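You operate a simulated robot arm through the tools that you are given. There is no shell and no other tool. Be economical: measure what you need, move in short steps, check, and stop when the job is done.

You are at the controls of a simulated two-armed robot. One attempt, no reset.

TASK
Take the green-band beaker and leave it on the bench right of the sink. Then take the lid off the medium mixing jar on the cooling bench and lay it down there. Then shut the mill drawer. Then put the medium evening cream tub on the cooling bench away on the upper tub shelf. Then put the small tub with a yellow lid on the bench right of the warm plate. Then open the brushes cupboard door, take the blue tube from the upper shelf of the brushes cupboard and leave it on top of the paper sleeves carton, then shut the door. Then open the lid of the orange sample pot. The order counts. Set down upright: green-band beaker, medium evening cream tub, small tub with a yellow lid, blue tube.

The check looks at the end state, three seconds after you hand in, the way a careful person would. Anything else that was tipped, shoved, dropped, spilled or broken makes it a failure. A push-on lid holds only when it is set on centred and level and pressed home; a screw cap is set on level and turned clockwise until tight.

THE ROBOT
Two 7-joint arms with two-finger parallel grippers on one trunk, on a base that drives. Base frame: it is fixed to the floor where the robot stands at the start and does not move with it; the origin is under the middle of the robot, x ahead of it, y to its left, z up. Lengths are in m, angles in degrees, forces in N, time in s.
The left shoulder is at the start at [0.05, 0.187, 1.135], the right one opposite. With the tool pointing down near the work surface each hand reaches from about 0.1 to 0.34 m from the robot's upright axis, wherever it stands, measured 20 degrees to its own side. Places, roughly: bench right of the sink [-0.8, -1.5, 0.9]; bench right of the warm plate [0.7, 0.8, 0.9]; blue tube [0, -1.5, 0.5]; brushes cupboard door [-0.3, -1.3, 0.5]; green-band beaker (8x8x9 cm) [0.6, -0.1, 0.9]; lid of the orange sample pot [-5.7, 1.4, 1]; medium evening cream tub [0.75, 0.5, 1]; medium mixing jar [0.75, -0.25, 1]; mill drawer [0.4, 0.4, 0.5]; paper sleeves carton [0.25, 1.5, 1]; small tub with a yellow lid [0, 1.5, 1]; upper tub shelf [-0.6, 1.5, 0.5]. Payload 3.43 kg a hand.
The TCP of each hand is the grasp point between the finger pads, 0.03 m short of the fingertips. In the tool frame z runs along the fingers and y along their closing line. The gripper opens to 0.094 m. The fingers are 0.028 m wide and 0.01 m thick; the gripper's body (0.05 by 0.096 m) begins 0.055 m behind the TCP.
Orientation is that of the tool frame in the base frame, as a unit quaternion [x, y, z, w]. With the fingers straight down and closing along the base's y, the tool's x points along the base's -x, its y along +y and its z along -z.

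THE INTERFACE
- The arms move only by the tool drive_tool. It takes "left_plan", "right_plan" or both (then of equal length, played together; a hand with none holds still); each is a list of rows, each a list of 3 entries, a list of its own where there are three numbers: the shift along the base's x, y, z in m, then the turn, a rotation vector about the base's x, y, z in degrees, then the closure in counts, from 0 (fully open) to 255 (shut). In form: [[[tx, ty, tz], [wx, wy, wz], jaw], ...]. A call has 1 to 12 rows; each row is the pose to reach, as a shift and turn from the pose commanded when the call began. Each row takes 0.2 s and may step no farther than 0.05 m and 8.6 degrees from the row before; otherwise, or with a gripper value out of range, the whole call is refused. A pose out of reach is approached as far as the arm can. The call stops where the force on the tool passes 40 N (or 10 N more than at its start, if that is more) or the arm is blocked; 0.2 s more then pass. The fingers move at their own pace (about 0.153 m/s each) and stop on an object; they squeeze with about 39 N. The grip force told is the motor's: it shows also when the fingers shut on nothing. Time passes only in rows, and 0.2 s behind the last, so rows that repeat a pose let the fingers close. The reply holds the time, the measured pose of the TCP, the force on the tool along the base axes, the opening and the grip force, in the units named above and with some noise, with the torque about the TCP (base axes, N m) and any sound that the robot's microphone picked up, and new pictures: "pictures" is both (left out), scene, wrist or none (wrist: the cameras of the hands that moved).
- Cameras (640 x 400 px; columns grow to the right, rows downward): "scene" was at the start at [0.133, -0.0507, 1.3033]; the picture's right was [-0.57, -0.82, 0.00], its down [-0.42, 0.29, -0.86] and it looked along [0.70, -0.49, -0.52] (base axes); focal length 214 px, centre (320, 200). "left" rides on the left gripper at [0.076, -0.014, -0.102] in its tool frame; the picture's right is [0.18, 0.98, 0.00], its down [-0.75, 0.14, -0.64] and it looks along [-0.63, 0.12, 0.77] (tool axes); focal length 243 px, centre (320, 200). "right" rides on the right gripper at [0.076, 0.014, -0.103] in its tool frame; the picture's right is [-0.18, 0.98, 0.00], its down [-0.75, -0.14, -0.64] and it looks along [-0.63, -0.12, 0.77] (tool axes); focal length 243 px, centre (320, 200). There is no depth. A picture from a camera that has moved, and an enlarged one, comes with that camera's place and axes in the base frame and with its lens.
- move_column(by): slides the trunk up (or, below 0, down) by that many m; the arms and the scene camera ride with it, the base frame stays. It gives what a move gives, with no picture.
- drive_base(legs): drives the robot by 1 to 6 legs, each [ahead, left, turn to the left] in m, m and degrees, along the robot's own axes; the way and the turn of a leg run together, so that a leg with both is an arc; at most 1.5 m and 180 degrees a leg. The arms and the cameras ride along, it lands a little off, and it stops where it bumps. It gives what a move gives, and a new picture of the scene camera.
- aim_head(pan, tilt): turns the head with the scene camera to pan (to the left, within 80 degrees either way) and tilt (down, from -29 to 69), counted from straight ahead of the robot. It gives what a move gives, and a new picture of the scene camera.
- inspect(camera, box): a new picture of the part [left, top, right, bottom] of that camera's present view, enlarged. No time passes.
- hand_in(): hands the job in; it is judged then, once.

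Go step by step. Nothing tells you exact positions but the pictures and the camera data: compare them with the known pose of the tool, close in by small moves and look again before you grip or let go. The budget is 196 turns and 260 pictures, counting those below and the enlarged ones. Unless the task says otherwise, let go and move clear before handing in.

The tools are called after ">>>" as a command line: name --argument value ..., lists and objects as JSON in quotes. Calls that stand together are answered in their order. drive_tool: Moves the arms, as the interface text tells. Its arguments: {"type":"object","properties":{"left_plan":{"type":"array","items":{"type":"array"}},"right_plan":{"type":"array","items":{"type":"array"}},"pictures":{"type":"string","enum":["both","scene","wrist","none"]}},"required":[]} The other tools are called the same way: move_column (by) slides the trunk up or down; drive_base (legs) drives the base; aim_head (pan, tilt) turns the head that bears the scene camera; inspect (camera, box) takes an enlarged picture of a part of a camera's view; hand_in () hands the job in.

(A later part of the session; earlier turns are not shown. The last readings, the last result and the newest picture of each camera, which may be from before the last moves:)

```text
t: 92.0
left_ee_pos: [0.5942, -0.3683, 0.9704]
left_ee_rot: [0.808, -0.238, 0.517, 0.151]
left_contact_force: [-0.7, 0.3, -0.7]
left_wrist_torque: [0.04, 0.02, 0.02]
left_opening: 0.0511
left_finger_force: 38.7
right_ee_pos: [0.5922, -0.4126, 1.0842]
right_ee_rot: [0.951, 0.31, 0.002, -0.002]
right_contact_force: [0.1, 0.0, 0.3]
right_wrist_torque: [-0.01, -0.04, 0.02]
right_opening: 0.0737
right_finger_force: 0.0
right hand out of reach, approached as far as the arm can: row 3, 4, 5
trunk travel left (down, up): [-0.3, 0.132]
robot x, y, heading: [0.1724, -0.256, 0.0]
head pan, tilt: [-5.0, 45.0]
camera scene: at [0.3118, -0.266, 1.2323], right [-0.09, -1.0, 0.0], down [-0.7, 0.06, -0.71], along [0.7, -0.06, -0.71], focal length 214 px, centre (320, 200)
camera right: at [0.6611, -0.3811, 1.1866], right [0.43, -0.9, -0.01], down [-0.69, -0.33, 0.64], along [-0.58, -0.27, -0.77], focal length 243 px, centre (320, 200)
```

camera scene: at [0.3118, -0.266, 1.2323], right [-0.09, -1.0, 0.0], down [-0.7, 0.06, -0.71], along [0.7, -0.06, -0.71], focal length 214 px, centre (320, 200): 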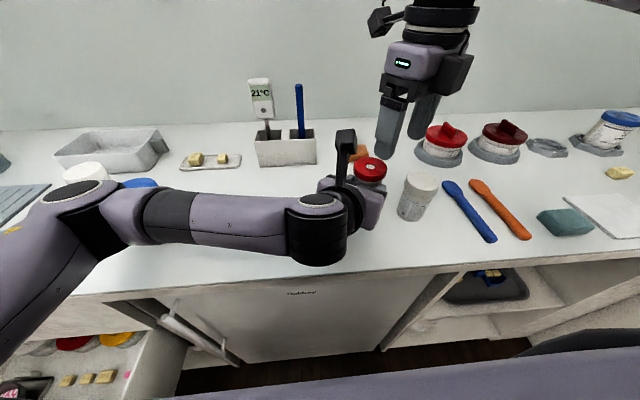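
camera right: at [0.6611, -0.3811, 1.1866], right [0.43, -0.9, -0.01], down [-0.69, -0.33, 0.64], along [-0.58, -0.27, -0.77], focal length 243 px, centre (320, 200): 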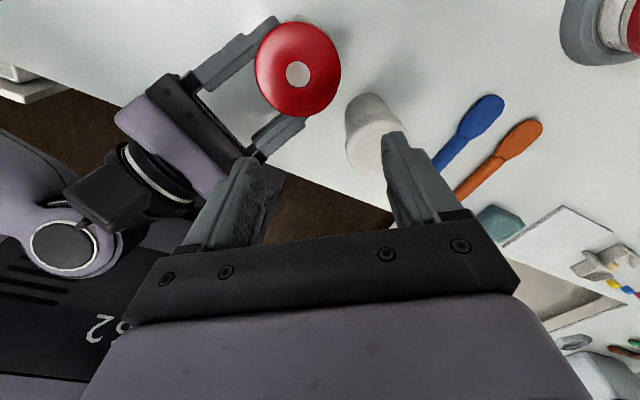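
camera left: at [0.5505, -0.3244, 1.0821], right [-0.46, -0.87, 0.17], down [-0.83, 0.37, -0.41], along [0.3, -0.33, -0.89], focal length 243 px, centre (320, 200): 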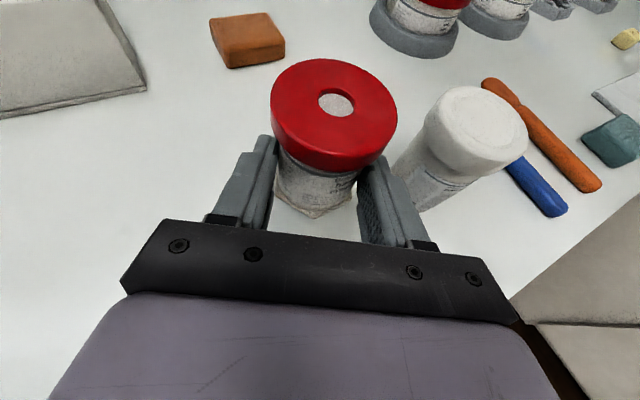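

Still slightly short at this wrist yaw; I try a less extreme yaw (+35°).

>>> drive_tool --right_plan '[[[0, 0, 0.01], [0, 0, 8], 55], [[0, 0, 0.01], [0, 0, 16], 55], [[0, 0, 0.01], [0, 0, 24], 55], [[0, 0, 0.01], [0, 0, 32], 55], [[0, 0, 0.01], [0, 0, 38], 55]]' --pictures "wrist"

```text
t: 93.2
left_ee_pos: [0.5946, -0.3681, 0.9697]
left_ee_rot: [0.809, -0.237, 0.517, 0.15]
left_contact_force: [-0.2, -0.1, -1.2]
left_wrist_torque: [-0.05, 0.03, 0.01]
left_opening: 0.0512
left_finger_force: 39.1
right_ee_pos: [0.5918, -0.4156, 1.0927]
right_ee_rot: [0.797, 0.604, 0.0, -0.002]
right_contact_force: [0.2, 0.6, 0.1]
right_wrist_torque: [0.01, 0.0, -0.01]
right_opening: 0.0735
right_finger_force: 0.0
right hand out of reach, approached as far as the arm can: row 1
trunk travel left (down, up): [-0.3, 0.132]
robot x, y, heading: [0.1729, -0.2599, -0.0]
head pan, tilt: [-5.0, 45.0]
camera right: at [0.6254, -0.3471, 1.1951], right [0.9, -0.44, 0.0], down [-0.34, -0.69, 0.64], along [-0.29, -0.57, -0.77], focal length 243 px, centre (320, 200)
```

right: 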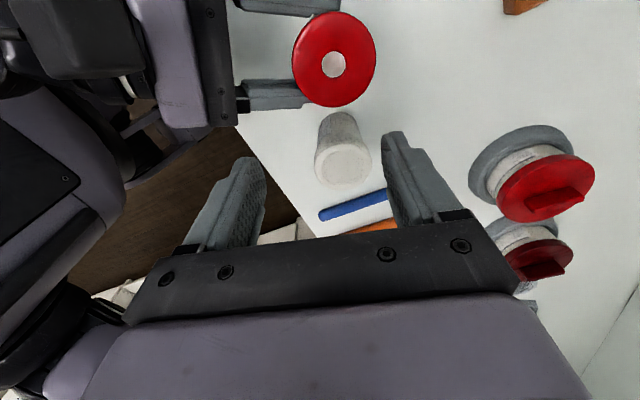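

Reachable now. Moving over the lid.

>>> drive_tool --right_plan '[[[0.011, 0.018, -0.005], [0, 0, 0], 55], [[0.022, 0.036, -0.012], [0, 0, 0], 55], [[0.022, 0.036, -0.025], [0, 0, 0], 55]]' --pictures "both"

```text
t: 94.0
left_ee_pos: [0.5941, -0.3676, 0.97]
left_ee_rot: [0.809, -0.237, 0.517, 0.151]
left_contact_force: [-0.2, 0.2, -1.0]
left_wrist_torque: [0.01, 0.03, 0.02]
left_opening: 0.0512
left_finger_force: 39.2
right_ee_pos: [0.5944, -0.4102, 1.0703]
right_ee_rot: [0.798, 0.603, 0.0, -0.003]
right_contact_force: [0.2, -0.6, -0.3]
right_wrist_torque: [-0.02, 0.0, 0.01]
right_opening: 0.0738
right_finger_force: 0.1
right hand out of reach, approached as far as the arm can: row 1, 2, 3
trunk travel left (down, up): [-0.3, 0.132]
robot x, y, heading: [0.173, -0.2564, 0.4]
head pan, tilt: [-5.0, 45.0]
camera scene: at [0.3116, -0.2658, 1.2323], right [-0.08, -1.0, 0.0], down [-0.7, 0.06, -0.71], along [0.7, -0.06, -0.71], focal length 214 px, centre (320, 200)
camera right: at [0.6283, -0.3421, 1.172], right [0.9, -0.44, 0.0], down [-0.34, -0.69, 0.64], along [-0.29, -0.57, -0.77], focal length 243 px, centre (320, 200)
```

scene: 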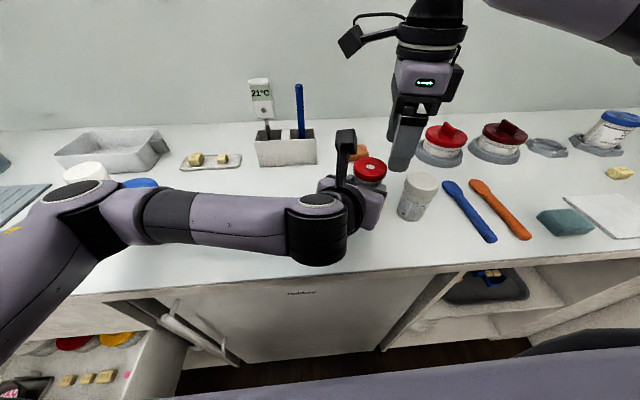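
right: 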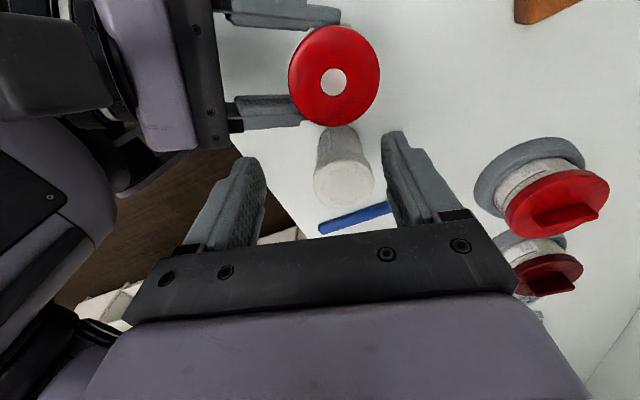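

Still short; I bring the jar another few cm toward the right hand.

>>> drive_tool --left_plan '[[[-0.012, -0.011, 0], [0, 0, 0], 150], [[-0.024, -0.022, 0], [0, 0, 0], 150], [[-0.036, -0.033, 0], [0, 0, 0], 150]]' --right_plan '[[[0, 0, 0.01], [0, 0, 0], 55], [[-0.01, 0, 0.01], [0, 0, 0], 55], [[-0.015, 0, 0.01], [0, 0, 0], 55]]' --pictures "both"

```text
t: 94.8
left_ee_pos: [0.5576, -0.402, 0.9705]
left_ee_rot: [0.808, -0.237, 0.517, 0.151]
left_contact_force: [0.5, 0.2, -1.2]
left_wrist_torque: [0.06, 0.04, 0.0]
left_opening: 0.0511
left_finger_force: 38.6
right_ee_pos: [0.5801, -0.4122, 1.0808]
right_ee_rot: [0.797, 0.604, -0.001, -0.002]
right_contact_force: [0.2, 0.9, -0.4]
right_wrist_torque: [0.01, -0.02, 0.02]
right_opening: 0.0735
right_finger_force: 0.0
right hand out of reach, approached as far as the arm can: row 1
trunk travel left (down, up): [-0.3, 0.132]
robot x, y, heading: [0.1737, -0.263, 0.2]
head pan, tilt: [-5.0, 45.0]
camera scene: at [0.3116, -0.2659, 1.2323], right [-0.08, -1.0, 0.0], down [-0.7, 0.06, -0.71], along [0.7, -0.06, -0.71], focal length 214 px, centre (320, 200)
camera right: at [0.6132, -0.3433, 1.1827], right [0.9, -0.44, 0.0], down [-0.34, -0.69, 0.64], along [-0.29, -0.57, -0.77], focal length 243 px, centre (320, 200)
camera left: at [0.5148, -0.3569, 1.0825], right [-0.47, -0.87, 0.17], down [-0.83, 0.37, -0.42], along [0.3, -0.33, -0.89], focal length 243 px, centre (320, 200)
```

scene: 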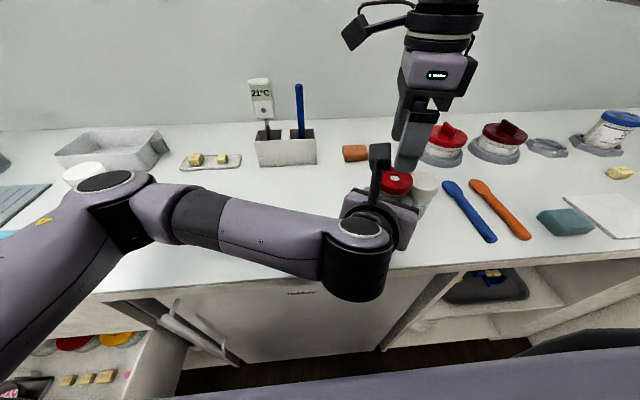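
right: 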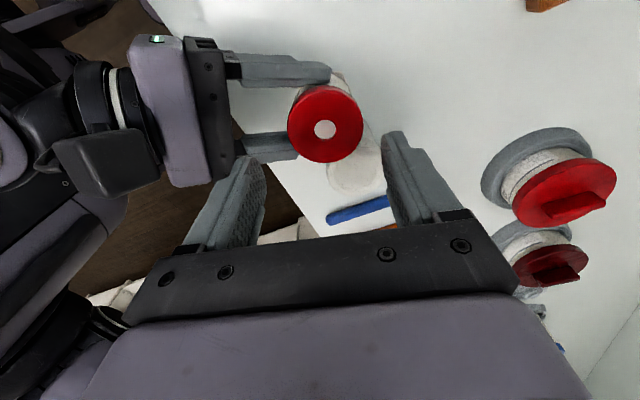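
left: 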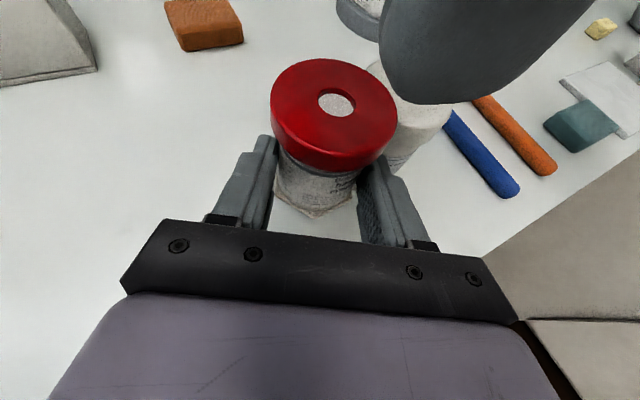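

Triangulated lid: centre ≈[0.581,-0.416], top z≈0.997. I align, turn back 32° for a full stroke, and lower a bit.

>>> drive_tool --right_plan '[[[0, -0.001, 0], [0, 0, -8], 55], [[0.001, -0.003, 0], [0, 0, -16], 55], [[0.001, -0.004, 0], [0, 0, -24], 55], [[0.001, -0.004, 0], [0, 0, -32], 55], [[0.001, -0.004, -0.02], [0, 0, -32], 55], [[0.001, -0.004, -0.035], [0, 0, -32], 55]]' --pictures "both"

```text
t: 96.2
left_ee_pos: [0.5586, -0.4009, 0.9703]
left_ee_rot: [0.808, -0.237, 0.517, 0.151]
left_contact_force: [-0.2, -0.3, -1.1]
left_wrist_torque: [-0.01, 0.0, 0.03]
left_opening: 0.0511
left_finger_force: 39.5
right_ee_pos: [0.5801, -0.4161, 1.0448]
right_ee_rot: [0.932, 0.362, 0.0, -0.002]
right_contact_force: [-0.6, -0.6, -0.2]
right_wrist_torque: [0.02, 0.0, -0.02]
right_opening: 0.0733
right_finger_force: 0.0
trunk travel left (down, up): [-0.3, 0.132]
robot x, y, heading: [0.17, -0.2578, -0.0]
head pan, tilt: [-5.0, 45.0]
camera scene: at [0.3118, -0.2658, 1.2323], right [-0.08, -1.0, 0.0], down [-0.7, 0.06, -0.71], along [0.7, -0.06, -0.71], focal length 214 px, centre (320, 200)
camera right: at [0.6455, -0.3766, 1.146], right [0.53, -0.85, 0.0], down [-0.65, -0.41, 0.64], along [-0.55, -0.34, -0.77], focal length 243 px, centre (320, 200)
```

scene: 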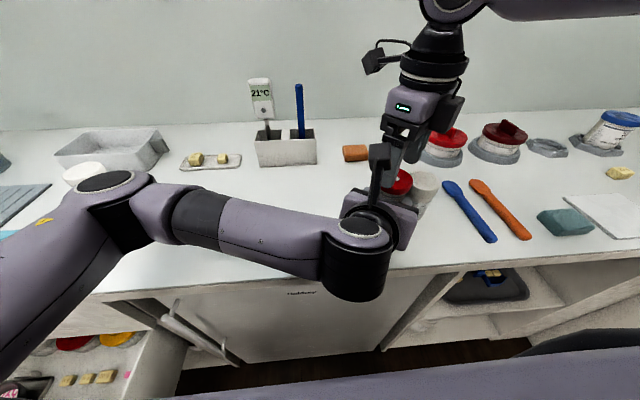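
right: 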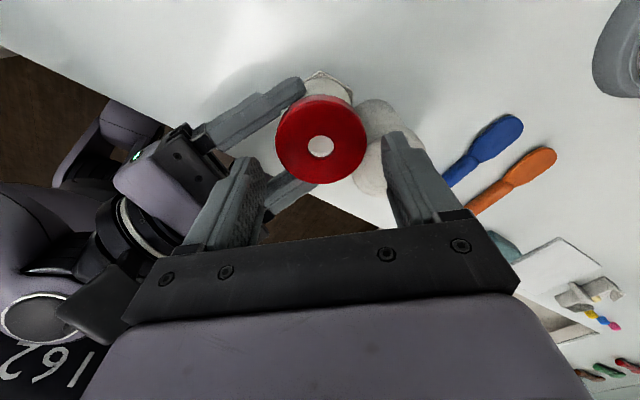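

Well centred. Lower to grip height and close on the lid.

>>> drive_tool --right_plan '[[[0.001, 0, -0.012], [0, 0, 0], 55], [[0.001, 0, -0.025], [0, 0, 0], 55], [[0.001, 0, -0.027], [0, 0, 0], 90], [[0.001, 0, -0.027], [0, 0, 0], 120], [[0.001, 0, -0.027], [0, 0, 0], 120]]' --pictures "both"

```text
t: 97.4
left_ee_pos: [0.558, -0.4006, 0.9706]
left_ee_rot: [0.808, -0.237, 0.518, 0.151]
left_contact_force: [1.4, -0.8, -2.7]
left_wrist_torque: [0.06, 0.07, 0.0]
left_opening: 0.0514
left_finger_force: 39.7
right_ee_pos: [0.5805, -0.4156, 1.0194]
right_ee_rot: [0.932, 0.362, 0.003, -0.001]
right_contact_force: [2.2, 0.0, 19.9]
right_wrist_torque: [-0.56, -0.27, 0.09]
right_opening: 0.0591
right_finger_force: 39.3
trunk travel left (down, up): [-0.3, 0.132]
robot x, y, heading: [0.1716, -0.2607, 0.0]
head pan, tilt: [-5.0, 45.0]
heard: snap
camera scene: at [0.311, -0.2653, 1.2326], right [-0.08, -1.0, 0.0], down [-0.7, 0.06, -0.71], along [0.71, -0.06, -0.71], focal length 214 px, centre (320, 200)
camera right: at [0.6456, -0.3763, 1.1227], right [0.53, -0.85, 0.0], down [-0.65, -0.41, 0.64], along [-0.54, -0.34, -0.77], focal length 243 px, centre (320, 200)
```

scene: 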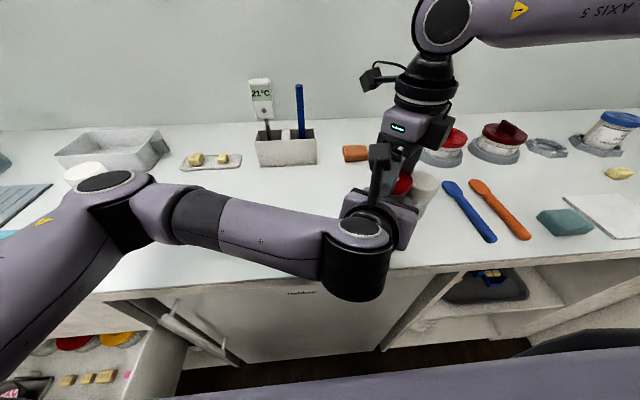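
right: 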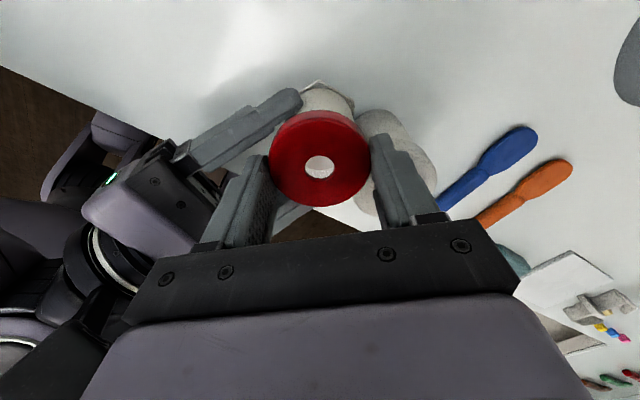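

A snap: it appears a push-on lid, with my fingertip pressing on the left hand. I now pull the lid straight up.

>>> drive_tool --right_plan '[[[0, 0, 0.006], [0, 0, 0], 130], [[0, 0, 0.012], [0, 0, 0], 130], [[0, 0, 0.02], [0, 0, 0], 130], [[0, 0, 0.03], [0, 0, 0], 130], [[0, 0, 0.045], [0, 0, 0], 130]]' --pictures "both"

```text
t: 98.6
left_ee_pos: [0.5574, -0.401, 0.9696]
left_ee_rot: [0.808, -0.237, 0.517, 0.15]
left_contact_force: [0.3, -0.6, -0.3]
left_wrist_torque: [0.03, 0.06, 0.0]
left_opening: 0.0512
left_finger_force: 38.7
right_ee_pos: [0.5807, -0.4167, 1.064]
right_ee_rot: [0.932, 0.362, -0.001, -0.001]
right_contact_force: [-0.3, 0.3, 0.7]
right_wrist_torque: [0.01, 0.05, 0.01]
right_opening: 0.059
right_finger_force: 38.4
trunk travel left (down, up): [-0.3, 0.132]
robot x, y, heading: [0.1713, -0.2574, 0.3]
head pan, tilt: [-5.0, 45.0]
camera scene: at [0.3117, -0.2658, 1.2323], right [-0.08, -1.0, 0.0], down [-0.7, 0.06, -0.71], along [0.7, -0.06, -0.71], focal length 214 px, centre (320, 200)
camera right: at [0.6468, -0.377, 1.1658], right [0.53, -0.85, 0.0], down [-0.65, -0.41, 0.64], along [-0.55, -0.34, -0.77], focal length 243 px, centre (320, 200)
```

scene: 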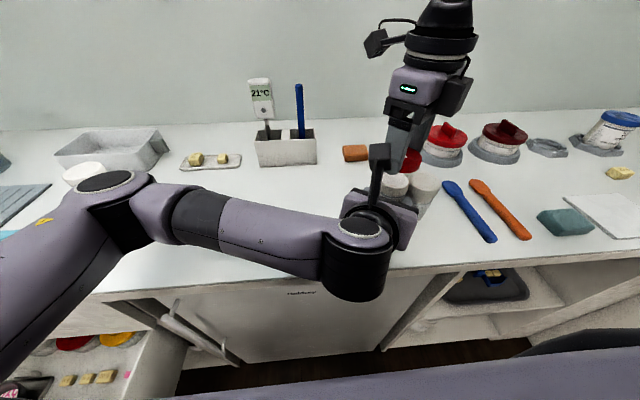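
right: 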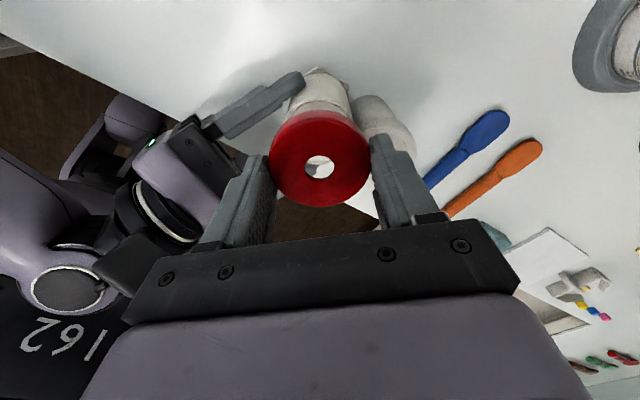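

Lid is off in the right hand. Raise it clear and return the jar to its original place with the left.

>>> drive_tool --right_plan '[[[0, -0.01, 0.04], [0, 0, 0], 130], [[-0.02, -0.04, 0.06], [0, 0, 0], 130], [[-0.04, -0.06, 0.06], [0, 0, 0], 130], [[-0.05, -0.08, 0.06], [0, 0, 0], 130], [[-0.05, -0.08, 0.06], [0, 0, 0], 130], [[-0.05, -0.08, 0.06], [0, 0, 0], 130], [[-0.05, -0.08, 0.06], [0, 0, 0], 130], [[-0.05, -0.08, 0.06], [0, 0, 0], 130]]' --left_plan '[[[0, 0, 0], [0, 0, 0], 150], [[0, 0, 0], [0, 0, 0], 150], [[0.018, 0.0165, 0], [0, 0, 0], 150], [[0.036, 0.033, 0], [0, 0, 0], 150], [[0.06, 0.043, 0], [0, 0, 0], 150], [[0.085, 0.054, 0], [0, 0, 0], 150], [[0.106, 0.063, 0], [0, 0, 0], 150], [[0.106, 0.063, -0.02], [0, 0, 0], 150]]' --pictures "both"

```text
t: 100.4
left_ee_pos: [0.6635, -0.3369, 0.95]
left_ee_rot: [0.809, -0.237, 0.517, 0.151]
left_contact_force: [0.5, 1.3, -1.8]
left_wrist_torque: [-0.01, -0.02, 0.01]
left_opening: 0.0512
left_finger_force: 38.4
right_ee_pos: [0.5314, -0.4976, 1.1252]
right_ee_rot: [0.932, 0.362, -0.001, -0.001]
right_contact_force: [-0.4, -1.0, 1.1]
right_wrist_torque: [-0.02, 0.03, 0.01]
right_opening: 0.059
right_finger_force: 38.9
trunk travel left (down, up): [-0.3, 0.132]
robot x, y, heading: [0.173, -0.2599, -0.1]
head pan, tilt: [-5.0, 45.0]
camera scene: at [0.3118, -0.2659, 1.2323], right [-0.08, -1.0, 0.0], down [-0.7, 0.06, -0.71], along [0.7, -0.06, -0.71], focal length 214 px, centre (320, 200)
camera right: at [0.5966, -0.457, 1.2271], right [0.53, -0.85, 0.0], down [-0.65, -0.41, 0.64], along [-0.55, -0.34, -0.77], focal length 243 px, centre (320, 200)
camera left: at [0.6201, -0.2937, 1.0623], right [-0.47, -0.87, 0.17], down [-0.83, 0.37, -0.42], along [0.3, -0.33, -0.89], focal length 243 px, centre (320, 200)
```

scene: 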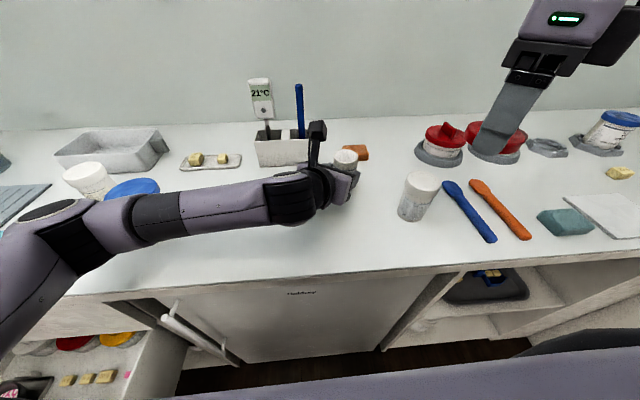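
right: 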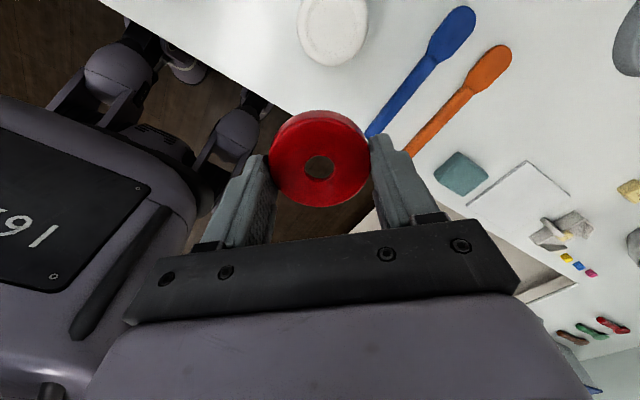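
left: 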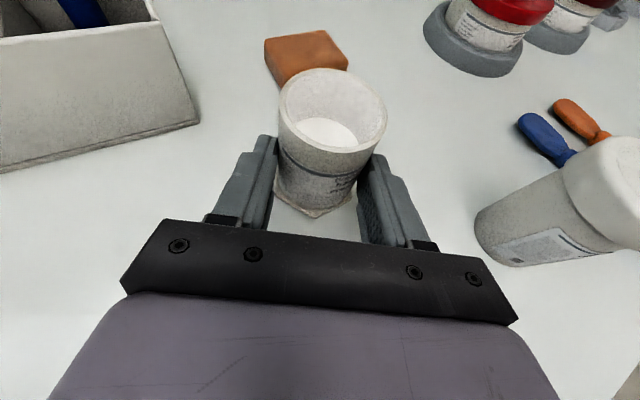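

>>> drive_tool --left_plan '[[[0, 0, -0.006], [0, 0, 0], 150], [[0, 0, -0.009], [0, 0, 0], 150], [[0, 0, -0.011], [0, 0, 0], 150]]' --pictures "none"

```text
t: 101.2
left_ee_pos: [0.6644, -0.3378, 0.9398]
left_ee_rot: [0.809, -0.236, 0.517, 0.15]
left_contact_force: [-0.3, 0.0, 1.2]
left_wrist_torque: [-0.06, 0.06, 0.0]
left_opening: 0.0512
left_finger_force: 39.5
right_ee_pos: [0.5311, -0.4963, 1.1248]
right_ee_rot: [0.933, 0.361, -0.001, -0.002]
right_contact_force: [0.2, -0.1, -0.5]
right_wrist_torque: [0.0, -0.01, 0.01]
right_opening: 0.0586
right_finger_force: 38.7
trunk travel left (down, up): [-0.3, 0.132]
robot x, y, heading: [0.1738, -0.2581, 0.2]
head pan, tilt: [-5.0, 45.0]
```

>>> drive_tool --left_plan '[[[0, 0, -0.001], [0, 0, 0], 150], [[0, 0, -0.002], [0, 0, 0], 150]]' --pictures "none"

```text
t: 101.8
left_ee_pos: [0.664, -0.3366, 0.9393]
left_ee_rot: [0.807, -0.236, 0.52, 0.151]
left_contact_force: [-0.7, -0.2, 11.2]
left_wrist_torque: [-0.13, 0.07, -0.02]
left_opening: 0.051
left_finger_force: 39.0
right_ee_pos: [0.5298, -0.4962, 1.1245]
right_ee_rot: [0.932, 0.362, 0.0, -0.002]
right_contact_force: [0.0, -0.4, 0.7]
right_wrist_torque: [0.0, -0.01, -0.03]
right_opening: 0.0588
right_finger_force: 38.4
trunk travel left (down, up): [-0.3, 0.132]
robot x, y, heading: [0.1737, -0.2577, 0.1]
head pan, tilt: [-5.0, 45.0]
```

Jar is on the bench. Release and back out along the tool axis.

>>> drive_tool --left_plan '[[[0, 0, 0.001], [0, 0, 0], 150], [[0, 0, 0.001], [0, 0, 0], 90], [[0, 0, 0.001], [0, 0, 0], 20], [[0, 0, 0.001], [0, 0, 0], 0], [[-0.015, 0.01, 0.009], [0, 0, 0], 0], [[-0.034, 0.022, 0.02], [0, 0, 0], 0], [[-0.055, 0.036, 0.03], [0, 0, 0], 0], [[-0.077, 0.049, 0.05], [0, 0, 0], 0], [[-0.09, 0.06, 0.09], [0, 0, 0], 0], [[-0.09, 0.07, 0.13], [0, 0, 0], 0]]' --pictures "both"

```text
t: 104.0
left_ee_pos: [0.5759, -0.266, 1.0671]
left_ee_rot: [0.809, -0.237, 0.517, 0.15]
left_contact_force: [0.7, -0.1, 0.4]
left_wrist_torque: [-0.02, -0.03, 0.01]
left_opening: 0.094
left_finger_force: 0.0
right_ee_pos: [0.5318, -0.4968, 1.1251]
right_ee_rot: [0.933, 0.361, -0.001, -0.001]
right_contact_force: [0.3, 0.4, -0.6]
right_wrist_torque: [0.0, 0.01, -0.02]
right_opening: 0.0587
right_finger_force: 39.1
trunk travel left (down, up): [-0.3, 0.132]
robot x, y, heading: [0.1676, -0.2605, 0.2]
head pan, tilt: [-5.0, 45.0]
camera scene: at [0.3116, -0.2658, 1.2323], right [-0.08, -1.0, 0.0], down [-0.7, 0.06, -0.71], along [0.7, -0.06, -0.71], focal length 214 px, centre (320, 200)
camera left: at [0.5323, -0.2229, 1.179], right [-0.47, -0.87, 0.17], down [-0.83, 0.37, -0.41], along [0.3, -0.33, -0.9], focal length 243 px, centre (320, 200)
```

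scene: 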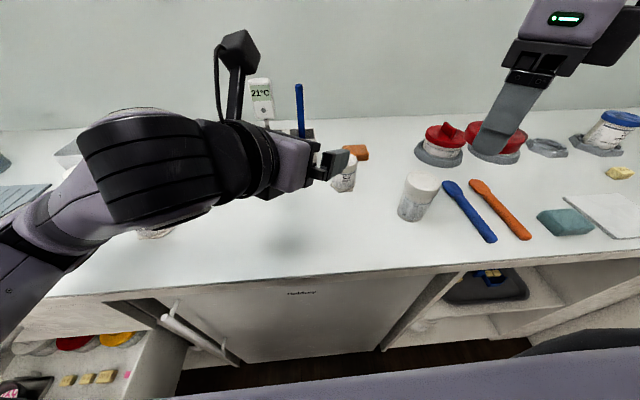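
left: 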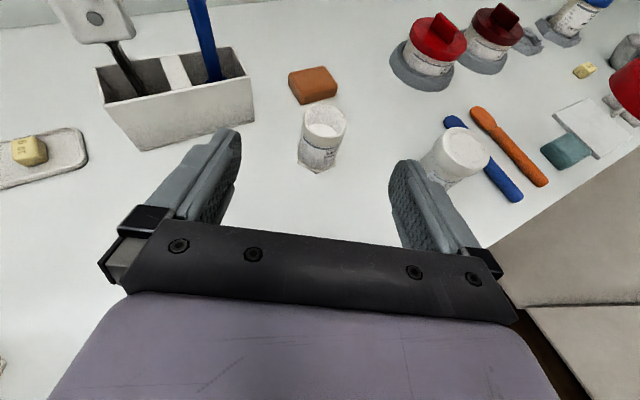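

Jar stands fine, open. Raise the left hand and bring the lid over free bench at [0.55,-0.34].

>>> drive_tool --left_plan '[[[-0.01, 0.03, 0.04], [0, 0, 0], 0], [[-0.02, 0.06, 0.08], [0, 0, 0], 0], [[-0.02, 0.1, 0.1], [0, 0, 0], 0], [[-0.02, 0.14, 0.1], [0, 0, 0], 0], [[-0.02, 0.18, 0.1], [0, 0, 0], 0], [[-0.02, 0.18, 0.1], [0, 0, 0], 0], [[-0.02, 0.18, 0.1], [0, 0, 0], 0], [[-0.02, 0.18, 0.1], [0, 0, 0], 0]]' --right_plan '[[[0, 0, 0], [0, 0, 0], 130], [[0, 0.035, 0], [0, 0, 0], 130], [[0.005, 0.075, 0], [0, 0, 0], 130], [[0.01, 0.115, 0], [0, 0, 0], 130], [[0.018, 0.157, 0], [0, 0, 0], 130], [[0.018, 0.157, -0.05], [0, 0, 0], 130], [[0.018, 0.157, -0.1], [0, 0, 0], 130], [[0.018, 0.157, -0.14], [0, 0, 0], 130]]' --pictures "both"

```text
refused: row 1 steps farther than a row can; nothing moved
```

>>> drive_tool --left_plan '[[[-0.01, 0.03, 0.035], [0, 0, 0], 0], [[-0.02, 0.06, 0.07], [0, 0, 0], 0], [[-0.02, 0.1, 0.1], [0, 0, 0], 0], [[-0.02, 0.14, 0.1], [0, 0, 0], 0], [[-0.02, 0.18, 0.1], [0, 0, 0], 0], [[-0.02, 0.18, 0.1], [0, 0, 0], 0], [[-0.02, 0.18, 0.1], [0, 0, 0], 0], [[-0.02, 0.18, 0.1], [0, 0, 0], 0]]' --right_plan '[[[0, 0, 0], [0, 0, 0], 130], [[0, 0.035, 0], [0, 0, 0], 130], [[0.005, 0.075, 0], [0, 0, 0], 130], [[0.01, 0.115, 0], [0, 0, 0], 130], [[0.018, 0.157, 0], [0, 0, 0], 130], [[0.018, 0.157, -0.05], [0, 0, 0], 130], [[0.018, 0.157, -0.1], [0, 0, 0], 130], [[0.018, 0.157, -0.14], [0, 0, 0], 130]]' --pictures "both"

```text
t: 105.8
left_ee_pos: [0.555, -0.0857, 1.167]
left_ee_rot: [0.808, -0.237, 0.518, 0.15]
left_contact_force: [0.1, 0.4, 0.3]
left_wrist_torque: [0.04, 0.01, 0.0]
left_opening: 0.0942
left_finger_force: 0.0
right_ee_pos: [0.541, -0.3786, 0.987]
right_ee_rot: [0.932, 0.362, 0.001, -0.003]
right_contact_force: [0.5, 0.3, -0.2]
right_wrist_torque: [-0.01, 0.06, -0.02]
right_opening: 0.0584
right_finger_force: 38.6
right hand out of reach, approached as far as the arm can: row 4, 5, 6, 7, 8
trunk travel left (down, up): [-0.3, 0.132]
robot x, y, heading: [0.1719, -0.2594, -0.0]
head pan, tilt: [-5.0, 45.0]
camera scene: at [0.3125, -0.2657, 1.2322], right [-0.08, -1.0, 0.0], down [-0.71, 0.06, -0.71], along [0.7, -0.06, -0.71], focal length 214 px, centre (320, 200)
camera right: at [0.6062, -0.3387, 1.0887], right [0.53, -0.85, -0.01], down [-0.65, -0.41, 0.64], along [-0.55, -0.33, -0.77], focal length 243 px, centre (320, 200)
camera left: at [0.5107, -0.0417, 1.2794], right [-0.47, -0.87, 0.17], down [-0.83, 0.37, -0.41], along [0.3, -0.33, -0.89], focal length 243 px, centre (320, 200)
```

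scene: 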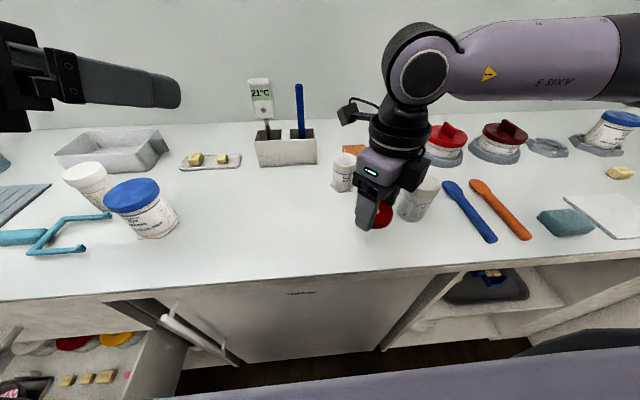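
right: 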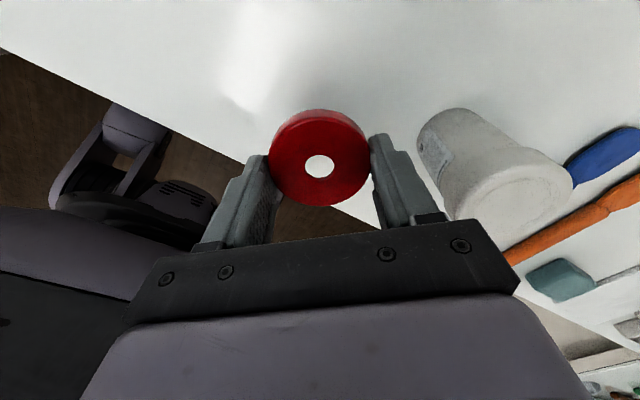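
left: 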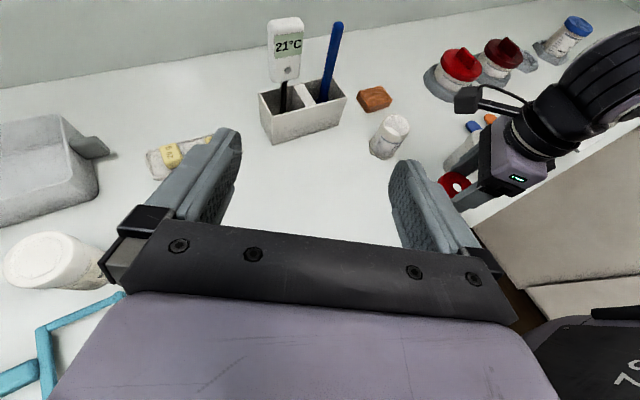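

Space below is free; lower the lid to contact.

>>> drive_tool --right_plan '[[[0, 0, -0.02], [0, 0, 0], 130], [[0, 0, -0.035], [0, 0, 0], 130], [[0, 0, -0.042], [0, 0, 0], 130], [[0, 0, -0.047], [0, 0, 0], 130], [[0, 0, -0.05], [0, 0, 0], 130]]' --pictures "wrist"

```text
t: 107.0
left_ee_pos: [0.5534, -0.0852, 1.1673]
left_ee_rot: [0.808, -0.237, 0.518, 0.151]
left_contact_force: [-0.1, 0.3, 0.0]
left_wrist_torque: [-0.02, 0.01, 0.0]
left_opening: 0.0943
left_finger_force: 0.0
right_ee_pos: [0.5372, -0.3834, 0.9356]
right_ee_rot: [0.932, 0.362, 0.0, -0.004]
right_contact_force: [0.3, -0.5, -0.6]
right_wrist_torque: [-0.02, -0.01, 0.01]
right_opening: 0.0585
right_finger_force: 39.0
right hand out of reach, approached as far as the arm can: row 2, 3, 4, 5
trunk travel left (down, up): [-0.3, 0.132]
robot x, y, heading: [0.1716, -0.2625, 0.1]
head pan, tilt: [-5.0, 45.0]
camera right: at [0.6028, -0.344, 1.0382], right [0.53, -0.85, -0.01], down [-0.65, -0.41, 0.64], along [-0.55, -0.33, -0.77], focal length 243 px, centre (320, 200)
```

right: 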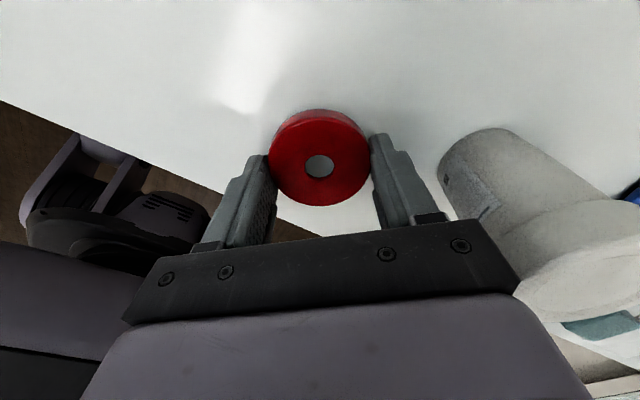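

>>> drive_tool --right_plan '[[[-0.008, -0.002, 0], [0, 0, 0], 130], [[-0.012, -0.003, -0.003], [0, 0, 0], 130], [[-0.012, -0.003, -0.005], [0, 0, 0], 130]]' --pictures "wrist"

```text
t: 107.8
left_ee_pos: [0.5537, -0.0858, 1.1678]
left_ee_rot: [0.808, -0.237, 0.518, 0.151]
left_contact_force: [0.0, -0.3, -0.8]
left_wrist_torque: [-0.01, -0.02, 0.03]
left_opening: 0.0943
left_finger_force: 0.0
right_ee_pos: [0.5255, -0.3853, 0.9307]
right_ee_rot: [0.932, 0.363, -0.001, -0.002]
right_contact_force: [0.2, -0.3, 0.3]
right_wrist_torque: [-0.03, 0.02, 0.04]
right_opening: 0.0582
right_finger_force: 39.1
trunk travel left (down, up): [-0.3, 0.132]
robot x, y, heading: [0.1744, -0.2567, 0.0]
head pan, tilt: [-5.0, 45.0]
camera right: at [0.5914, -0.3462, 1.0327], right [0.53, -0.85, 0.0], down [-0.65, -0.41, 0.64], along [-0.55, -0.34, -0.77], focal length 243 px, centre (320, 200)
```

right: 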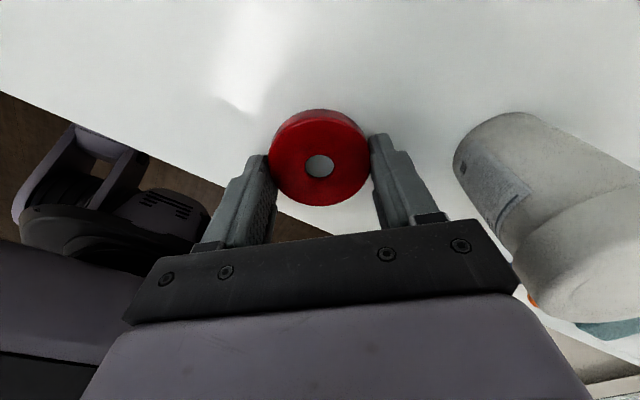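

>>> drive_tool --right_plan '[[[0, 0, -0.002], [0, 0, 0], 130], [[0, 0, -0.003], [0, 0, 0], 130]]' --pictures "none"

```text
t: 108.4
left_ee_pos: [0.5532, -0.0871, 1.1681]
left_ee_rot: [0.808, -0.238, 0.517, 0.151]
left_contact_force: [-0.3, -0.3, 0.5]
left_wrist_torque: [-0.03, 0.03, 0.01]
left_opening: 0.0941
left_finger_force: 0.0
right_ee_pos: [0.5255, -0.3858, 0.93]
right_ee_rot: [0.932, 0.362, 0.003, 0.0]
right_contact_force: [4.2, -9.1, 25.6]
right_wrist_torque: [-0.4, 0.28, 0.41]
right_opening: 0.0584
right_finger_force: 38.9
trunk travel left (down, up): [-0.3, 0.132]
robot x, y, heading: [0.1693, -0.2616, 0.1]
head pan, tilt: [-5.0, 45.0]
```

Contact; back off 2 mm, open and rise.

>>> drive_tool --right_plan '[[[0, 0, 0.002], [0, 0, 0], 130], [[0, 0, 0.002], [0, 0, 0], 90], [[0, 0, 0.002], [0, 0, 0], 60], [[0, 0, 0.002], [0, 0, 0], 40], [[0, 0, 0.03], [0, 0, 0], 40], [[0, 0, 0.07], [0, 0, 0], 40], [[0, 0, 0.11], [0, 0, 0], 0], [[0, -0.02, 0.15], [0, 0, 0], 0], [[0, -0.04, 0.19], [0, 0, 0], 0], [[0, -0.06, 0.23], [0, 0, 0], 0]]' --pictures "both"

```text
t: 110.6
left_ee_pos: [0.5542, -0.0856, 1.1682]
left_ee_rot: [0.808, -0.238, 0.517, 0.152]
left_contact_force: [0.0, -0.9, -0.4]
left_wrist_torque: [-0.02, 0.0, 0.01]
left_opening: 0.094
left_finger_force: 0.0
right_ee_pos: [0.5272, -0.4447, 1.1552]
right_ee_rot: [0.932, 0.362, -0.001, -0.002]
right_contact_force: [-0.3, 0.1, -0.5]
right_wrist_torque: [-0.02, 0.01, -0.02]
right_opening: 0.0938
right_finger_force: 0.0
trunk travel left (down, up): [-0.3, 0.132]
robot x, y, heading: [0.1719, -0.258, 0.2]
head pan, tilt: [-5.0, 45.0]
camera scene: at [0.3116, -0.2659, 1.2323], right [-0.08, -1.0, 0.0], down [-0.7, 0.06, -0.71], along [0.7, -0.06, -0.71], focal length 214 px, centre (320, 200)
camera right: at [0.5924, -0.4039, 1.259], right [0.53, -0.85, -0.01], down [-0.65, -0.41, 0.64], along [-0.55, -0.34, -0.77], focal length 243 px, centre (320, 200)
```

scene: 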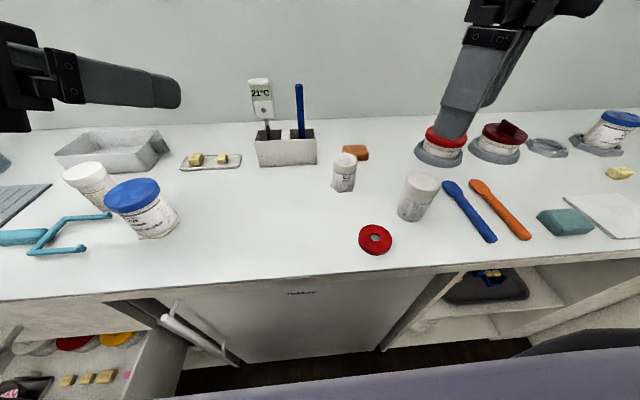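
right: 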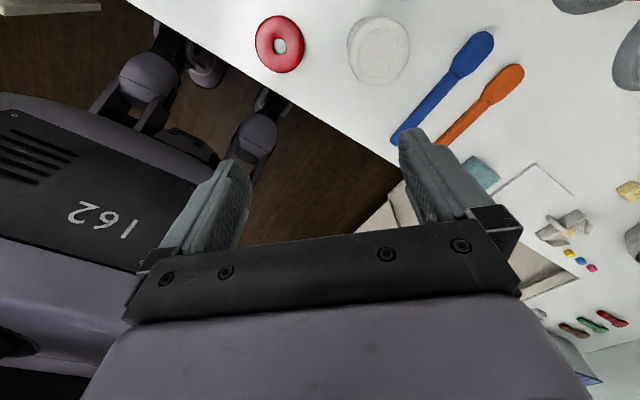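

Lid lies on the bench; jar, tubs all fine. Next the drawer: I back off and move left to look at it.

>>> drive_base --legs '[[-0.5, 0, 0], [0, 0.42, 0]]'

>>> aim_head --pan 5 --tilt 45

```text
t: 117.4
left_ee_pos: [0.0512, 0.3311, 1.1667]
left_ee_rot: [0.807, -0.24, 0.517, 0.153]
left_contact_force: [0.5, -0.7, -0.4]
left_wrist_torque: [-0.04, -0.01, -0.03]
left_opening: 0.094
left_finger_force: 0.0
right_ee_pos: [0.0225, -0.0273, 1.1561]
right_ee_rot: [0.933, 0.359, 0.0, -0.002]
right_contact_force: [0.4, -0.7, -0.1]
right_wrist_torque: [0.01, -0.01, 0.0]
right_opening: 0.0938
right_finger_force: 0.0
trunk travel left (down, up): [-0.3, 0.132]
robot x, y, heading: [-0.3303, 0.1592, -0.5]
head pan, tilt: [-5.0, 45.0]
camera scene: at [-0.1914, 0.1524, 1.2323], right [-0.09, -1.0, 0.0], down [-0.7, 0.06, -0.71], along [0.7, -0.06, -0.71], focal length 214 px, centre (320, 200)
```

scene: 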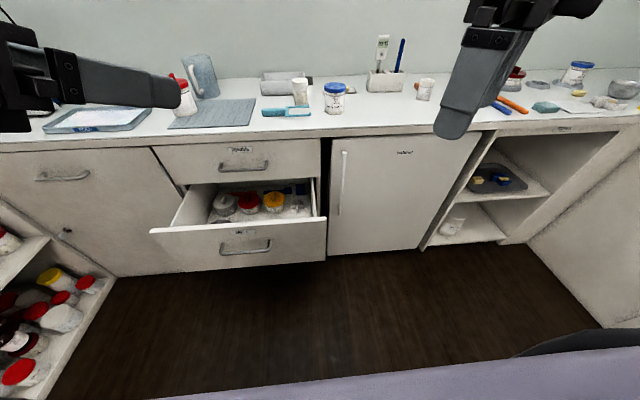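

```text
t: 118.1
left_ee_pos: [0.0511, 0.3312, 1.1665]
left_ee_rot: [0.808, -0.239, 0.516, 0.152]
left_contact_force: [-0.9, 0.2, -0.1]
left_wrist_torque: [-0.05, 0.01, -0.01]
left_opening: 0.0941
left_finger_force: 0.1
right_ee_pos: [0.0234, -0.0262, 1.1558]
right_ee_rot: [0.933, 0.359, -0.001, -0.002]
right_contact_force: [0.3, 0.4, -0.2]
right_wrist_torque: [-0.04, -0.01, -0.01]
right_opening: 0.0939
right_finger_force: 0.0
trunk travel left (down, up): [-0.3, 0.132]
robot x, y, heading: [-0.3322, 0.1611, -0.3]
head pan, tilt: [5.0, 45.0]
camera scene: at [-0.1914, 0.1665, 1.2323], right [0.08, -1.0, 0.0], down [-0.7, -0.06, -0.71], along [0.7, 0.06, -0.71], focal length 214 px, centre (320, 200)
```

scene: 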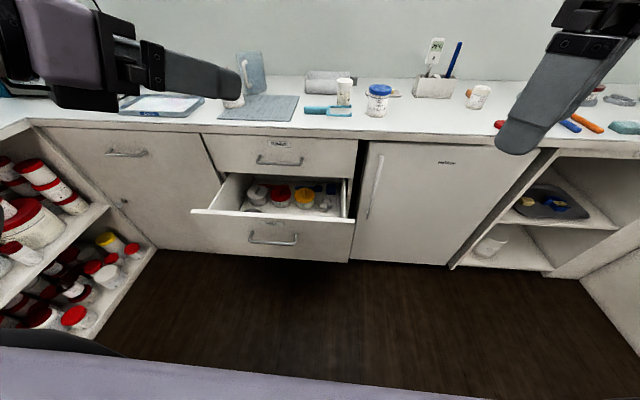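

The open drawer front spans y≈0.09–0.66, z≈0.40–0.67 at x≈0.27. I lower the trunk and level the closed left hand to push it.

>>> move_column --by -0.28

>>> drive_tool --left_plan '[[[0, 0, -0.03], [0, 0, 8], 255], [[0, 0.01, -0.07], [0, 0, 16], 255], [[0, 0.02, -0.11], [0, 0, 24], 255], [[0, 0.03, -0.15], [0, 0, 32], 255], [[0, 0.03, -0.19], [0, 0, 32], 255], [[0, 0.03, -0.23], [0, 0, 32], 255], [[0, 0.03, -0.27], [0, 0, 32], 255]]' --right_plan '[[[0, 0, 0.03], [0, 0, 8], 0], [[0, 0, 0.06], [0, 0, 16], 0], [[0, 0, 0.09], [0, 0, 24], 0], [[0, 0, 0.12], [0, 0, 32], 0], [[0, 0, 0.15], [0, 0, 40], 0], [[0, 0, 0.18], [0, 0, 48], 0], [[0, 0, 0.21], [0, 0, 48], 0]]' --pictures "scene"

```text
t: 120.9
left_ee_pos: [0.0509, 0.3307, 0.8879]
left_ee_rot: [0.808, -0.239, 0.517, 0.152]
left_contact_force: [-1.2, -0.5, -1.3]
left_wrist_torque: [0.02, -0.01, 0.03]
left_opening: 0.094
left_finger_force: 0.0
right_ee_pos: [0.0229, -0.0264, 0.8756]
right_ee_rot: [0.933, 0.359, -0.001, -0.002]
right_contact_force: [0.3, 0.1, -0.7]
right_wrist_torque: [-0.02, 0.0, 0.02]
right_opening: 0.094
right_finger_force: 0.1
trunk travel left (down, up): [-0.02, 0.412]
robot x, y, heading: [-0.3325, 0.161, -0.3]
head pan, tilt: [5.0, 45.0]
```

```text
t: 122.7
left_ee_pos: [0.071, 0.2872, 0.6507]
left_ee_rot: [0.831, -0.002, 0.552, 0.062]
left_contact_force: [-0.9, -0.1, -0.2]
left_wrist_torque: [0.0, 0.03, 0.04]
left_opening: 0.0
left_finger_force: 33.2
left hand out of reach, approached as far as the arm can: row 2, 3, 4, 5, 6, 7
right_ee_pos: [-0.0113, -0.0599, 0.9921]
right_ee_rot: [0.706, 0.708, 0.002, -0.002]
right_contact_force: [0.1, -1.4, 0.2]
right_wrist_torque: [0.06, -0.04, -0.03]
right_opening: 0.0942
right_finger_force: 0.1
right hand out of reach, approached as far as the arm can: row 3, 4, 5, 6, 7
trunk travel left (down, up): [-0.02, 0.412]
robot x, y, heading: [-0.3318, 0.1602, -0.4]
head pan, tilt: [5.0, 45.0]
stopped in row 7 (left hand): the arm was blocked; the commanded pose is now the measured one
camera scene: at [-0.1917, 0.1658, 0.9524], right [0.08, -1.0, 0.0], down [-0.7, -0.06, -0.71], along [0.7, 0.06, -0.71], focal length 214 px, centre (320, 200)
```

scene: 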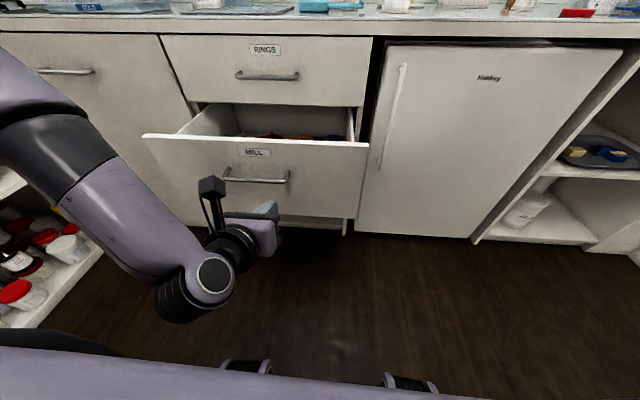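

MILL label confirmed on the open drawer (front x≈0.258, top z≈0.68, handle z≈0.59). I set the fist to push above the handle at y≈0.37.

>>> drive_tool --left_plan '[[[0.01, 0.03, 0.005], [0, 0, 3], 255], [[0.02, 0.06, 0.008], [0, 0, 6], 255], [[0.02, 0.083, 0.008], [0, 0, 6], 255]]' --pictures "none"

>>> drive_base --legs '[[0.11, 0, 0]]'

```text
t: 123.5
left_ee_pos: [0.0961, 0.3438, 0.6674]
left_ee_rot: [0.831, 0.042, 0.553, 0.031]
left_contact_force: [-0.1, 0.6, -1.1]
left_wrist_torque: [-0.04, 0.0, 0.03]
left_opening: 0.0
left_finger_force: 33.4
left hand out of reach, approached as far as the arm can: row 2, 3
right_ee_pos: [-0.0101, -0.0597, 0.9935]
right_ee_rot: [0.706, 0.708, 0.001, -0.001]
right_contact_force: [-0.4, 0.9, -0.1]
right_wrist_torque: [-0.01, -0.02, 0.01]
right_opening: 0.0943
right_finger_force: 0.1
trunk travel left (down, up): [-0.02, 0.412]
robot x, y, heading: [-0.3282, 0.1584, -0.4]
head pan, tilt: [5.0, 45.0]
```

```text
t: 124.7
left_ee_pos: [0.2045, 0.3449, 0.6671]
left_ee_rot: [0.831, 0.043, 0.554, 0.031]
left_contact_force: [-0.2, -0.7, -0.2]
left_wrist_torque: [-0.03, -0.03, 0.0]
left_opening: 0.0
left_finger_force: 32.8
right_ee_pos: [0.0994, -0.0612, 0.9928]
right_ee_rot: [0.707, 0.708, 0.001, -0.002]
right_contact_force: [-0.3, -0.3, 0.4]
right_wrist_torque: [0.03, 0.03, -0.02]
right_opening: 0.0942
right_finger_force: 0.0
trunk travel left (down, up): [-0.02, 0.412]
robot x, y, heading: [-0.221, 0.1636, -0.3]
head pan, tilt: [5.0, 45.0]
camera scene: at [-0.0816, 0.1657, 0.9523], right [0.08, -1.0, 0.0], down [-0.7, -0.06, -0.71], along [0.7, 0.06, -0.71], focal length 214 px, centre (320, 200)
```

scene: 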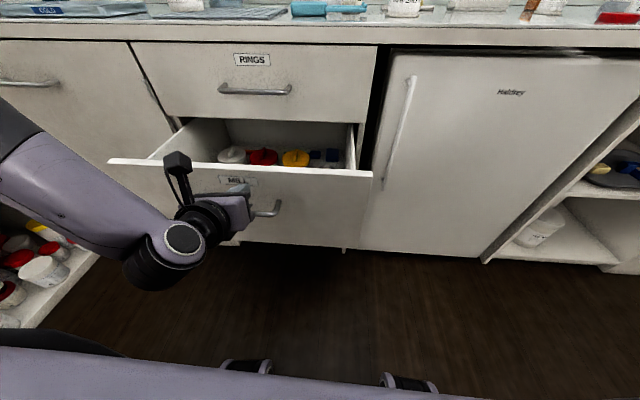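

Tip faces the panel near the label. Push by driving forward.

>>> drive_base --legs '[[0.12, 0, 0]]'

```text
t: 126.0
left_ee_pos: [0.3225, 0.345, 0.6662]
left_ee_rot: [0.831, 0.043, 0.554, 0.031]
left_contact_force: [0.4, 0.2, 0.0]
left_wrist_torque: [0.04, 0.0, -0.01]
left_opening: 0.0002
left_finger_force: 33.0
right_ee_pos: [0.2198, -0.0582, 0.9928]
right_ee_rot: [0.705, 0.709, 0.0, -0.001]
right_contact_force: [0.1, 0.1, -0.6]
right_wrist_torque: [-0.01, 0.0, -0.02]
right_opening: 0.094
right_finger_force: 0.0
trunk travel left (down, up): [-0.02, 0.412]
robot x, y, heading: [-0.1006, 0.1526, -0.1]
head pan, tilt: [5.0, 45.0]
camera scene: at [0.0374, 0.1658, 0.9523], right [0.09, -1.0, 0.0], down [-0.7, -0.06, -0.71], along [0.7, 0.06, -0.71], focal length 214 px, centre (320, 200)
```

scene: 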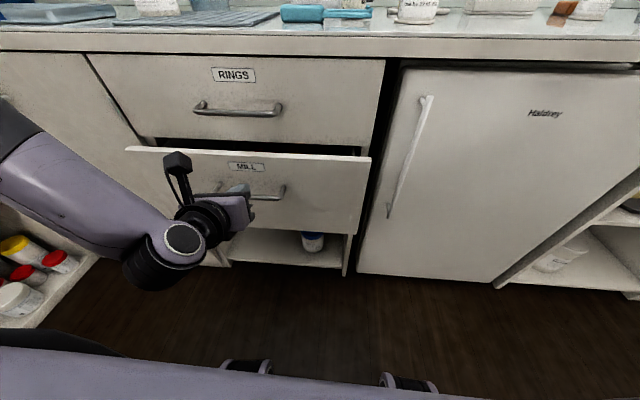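

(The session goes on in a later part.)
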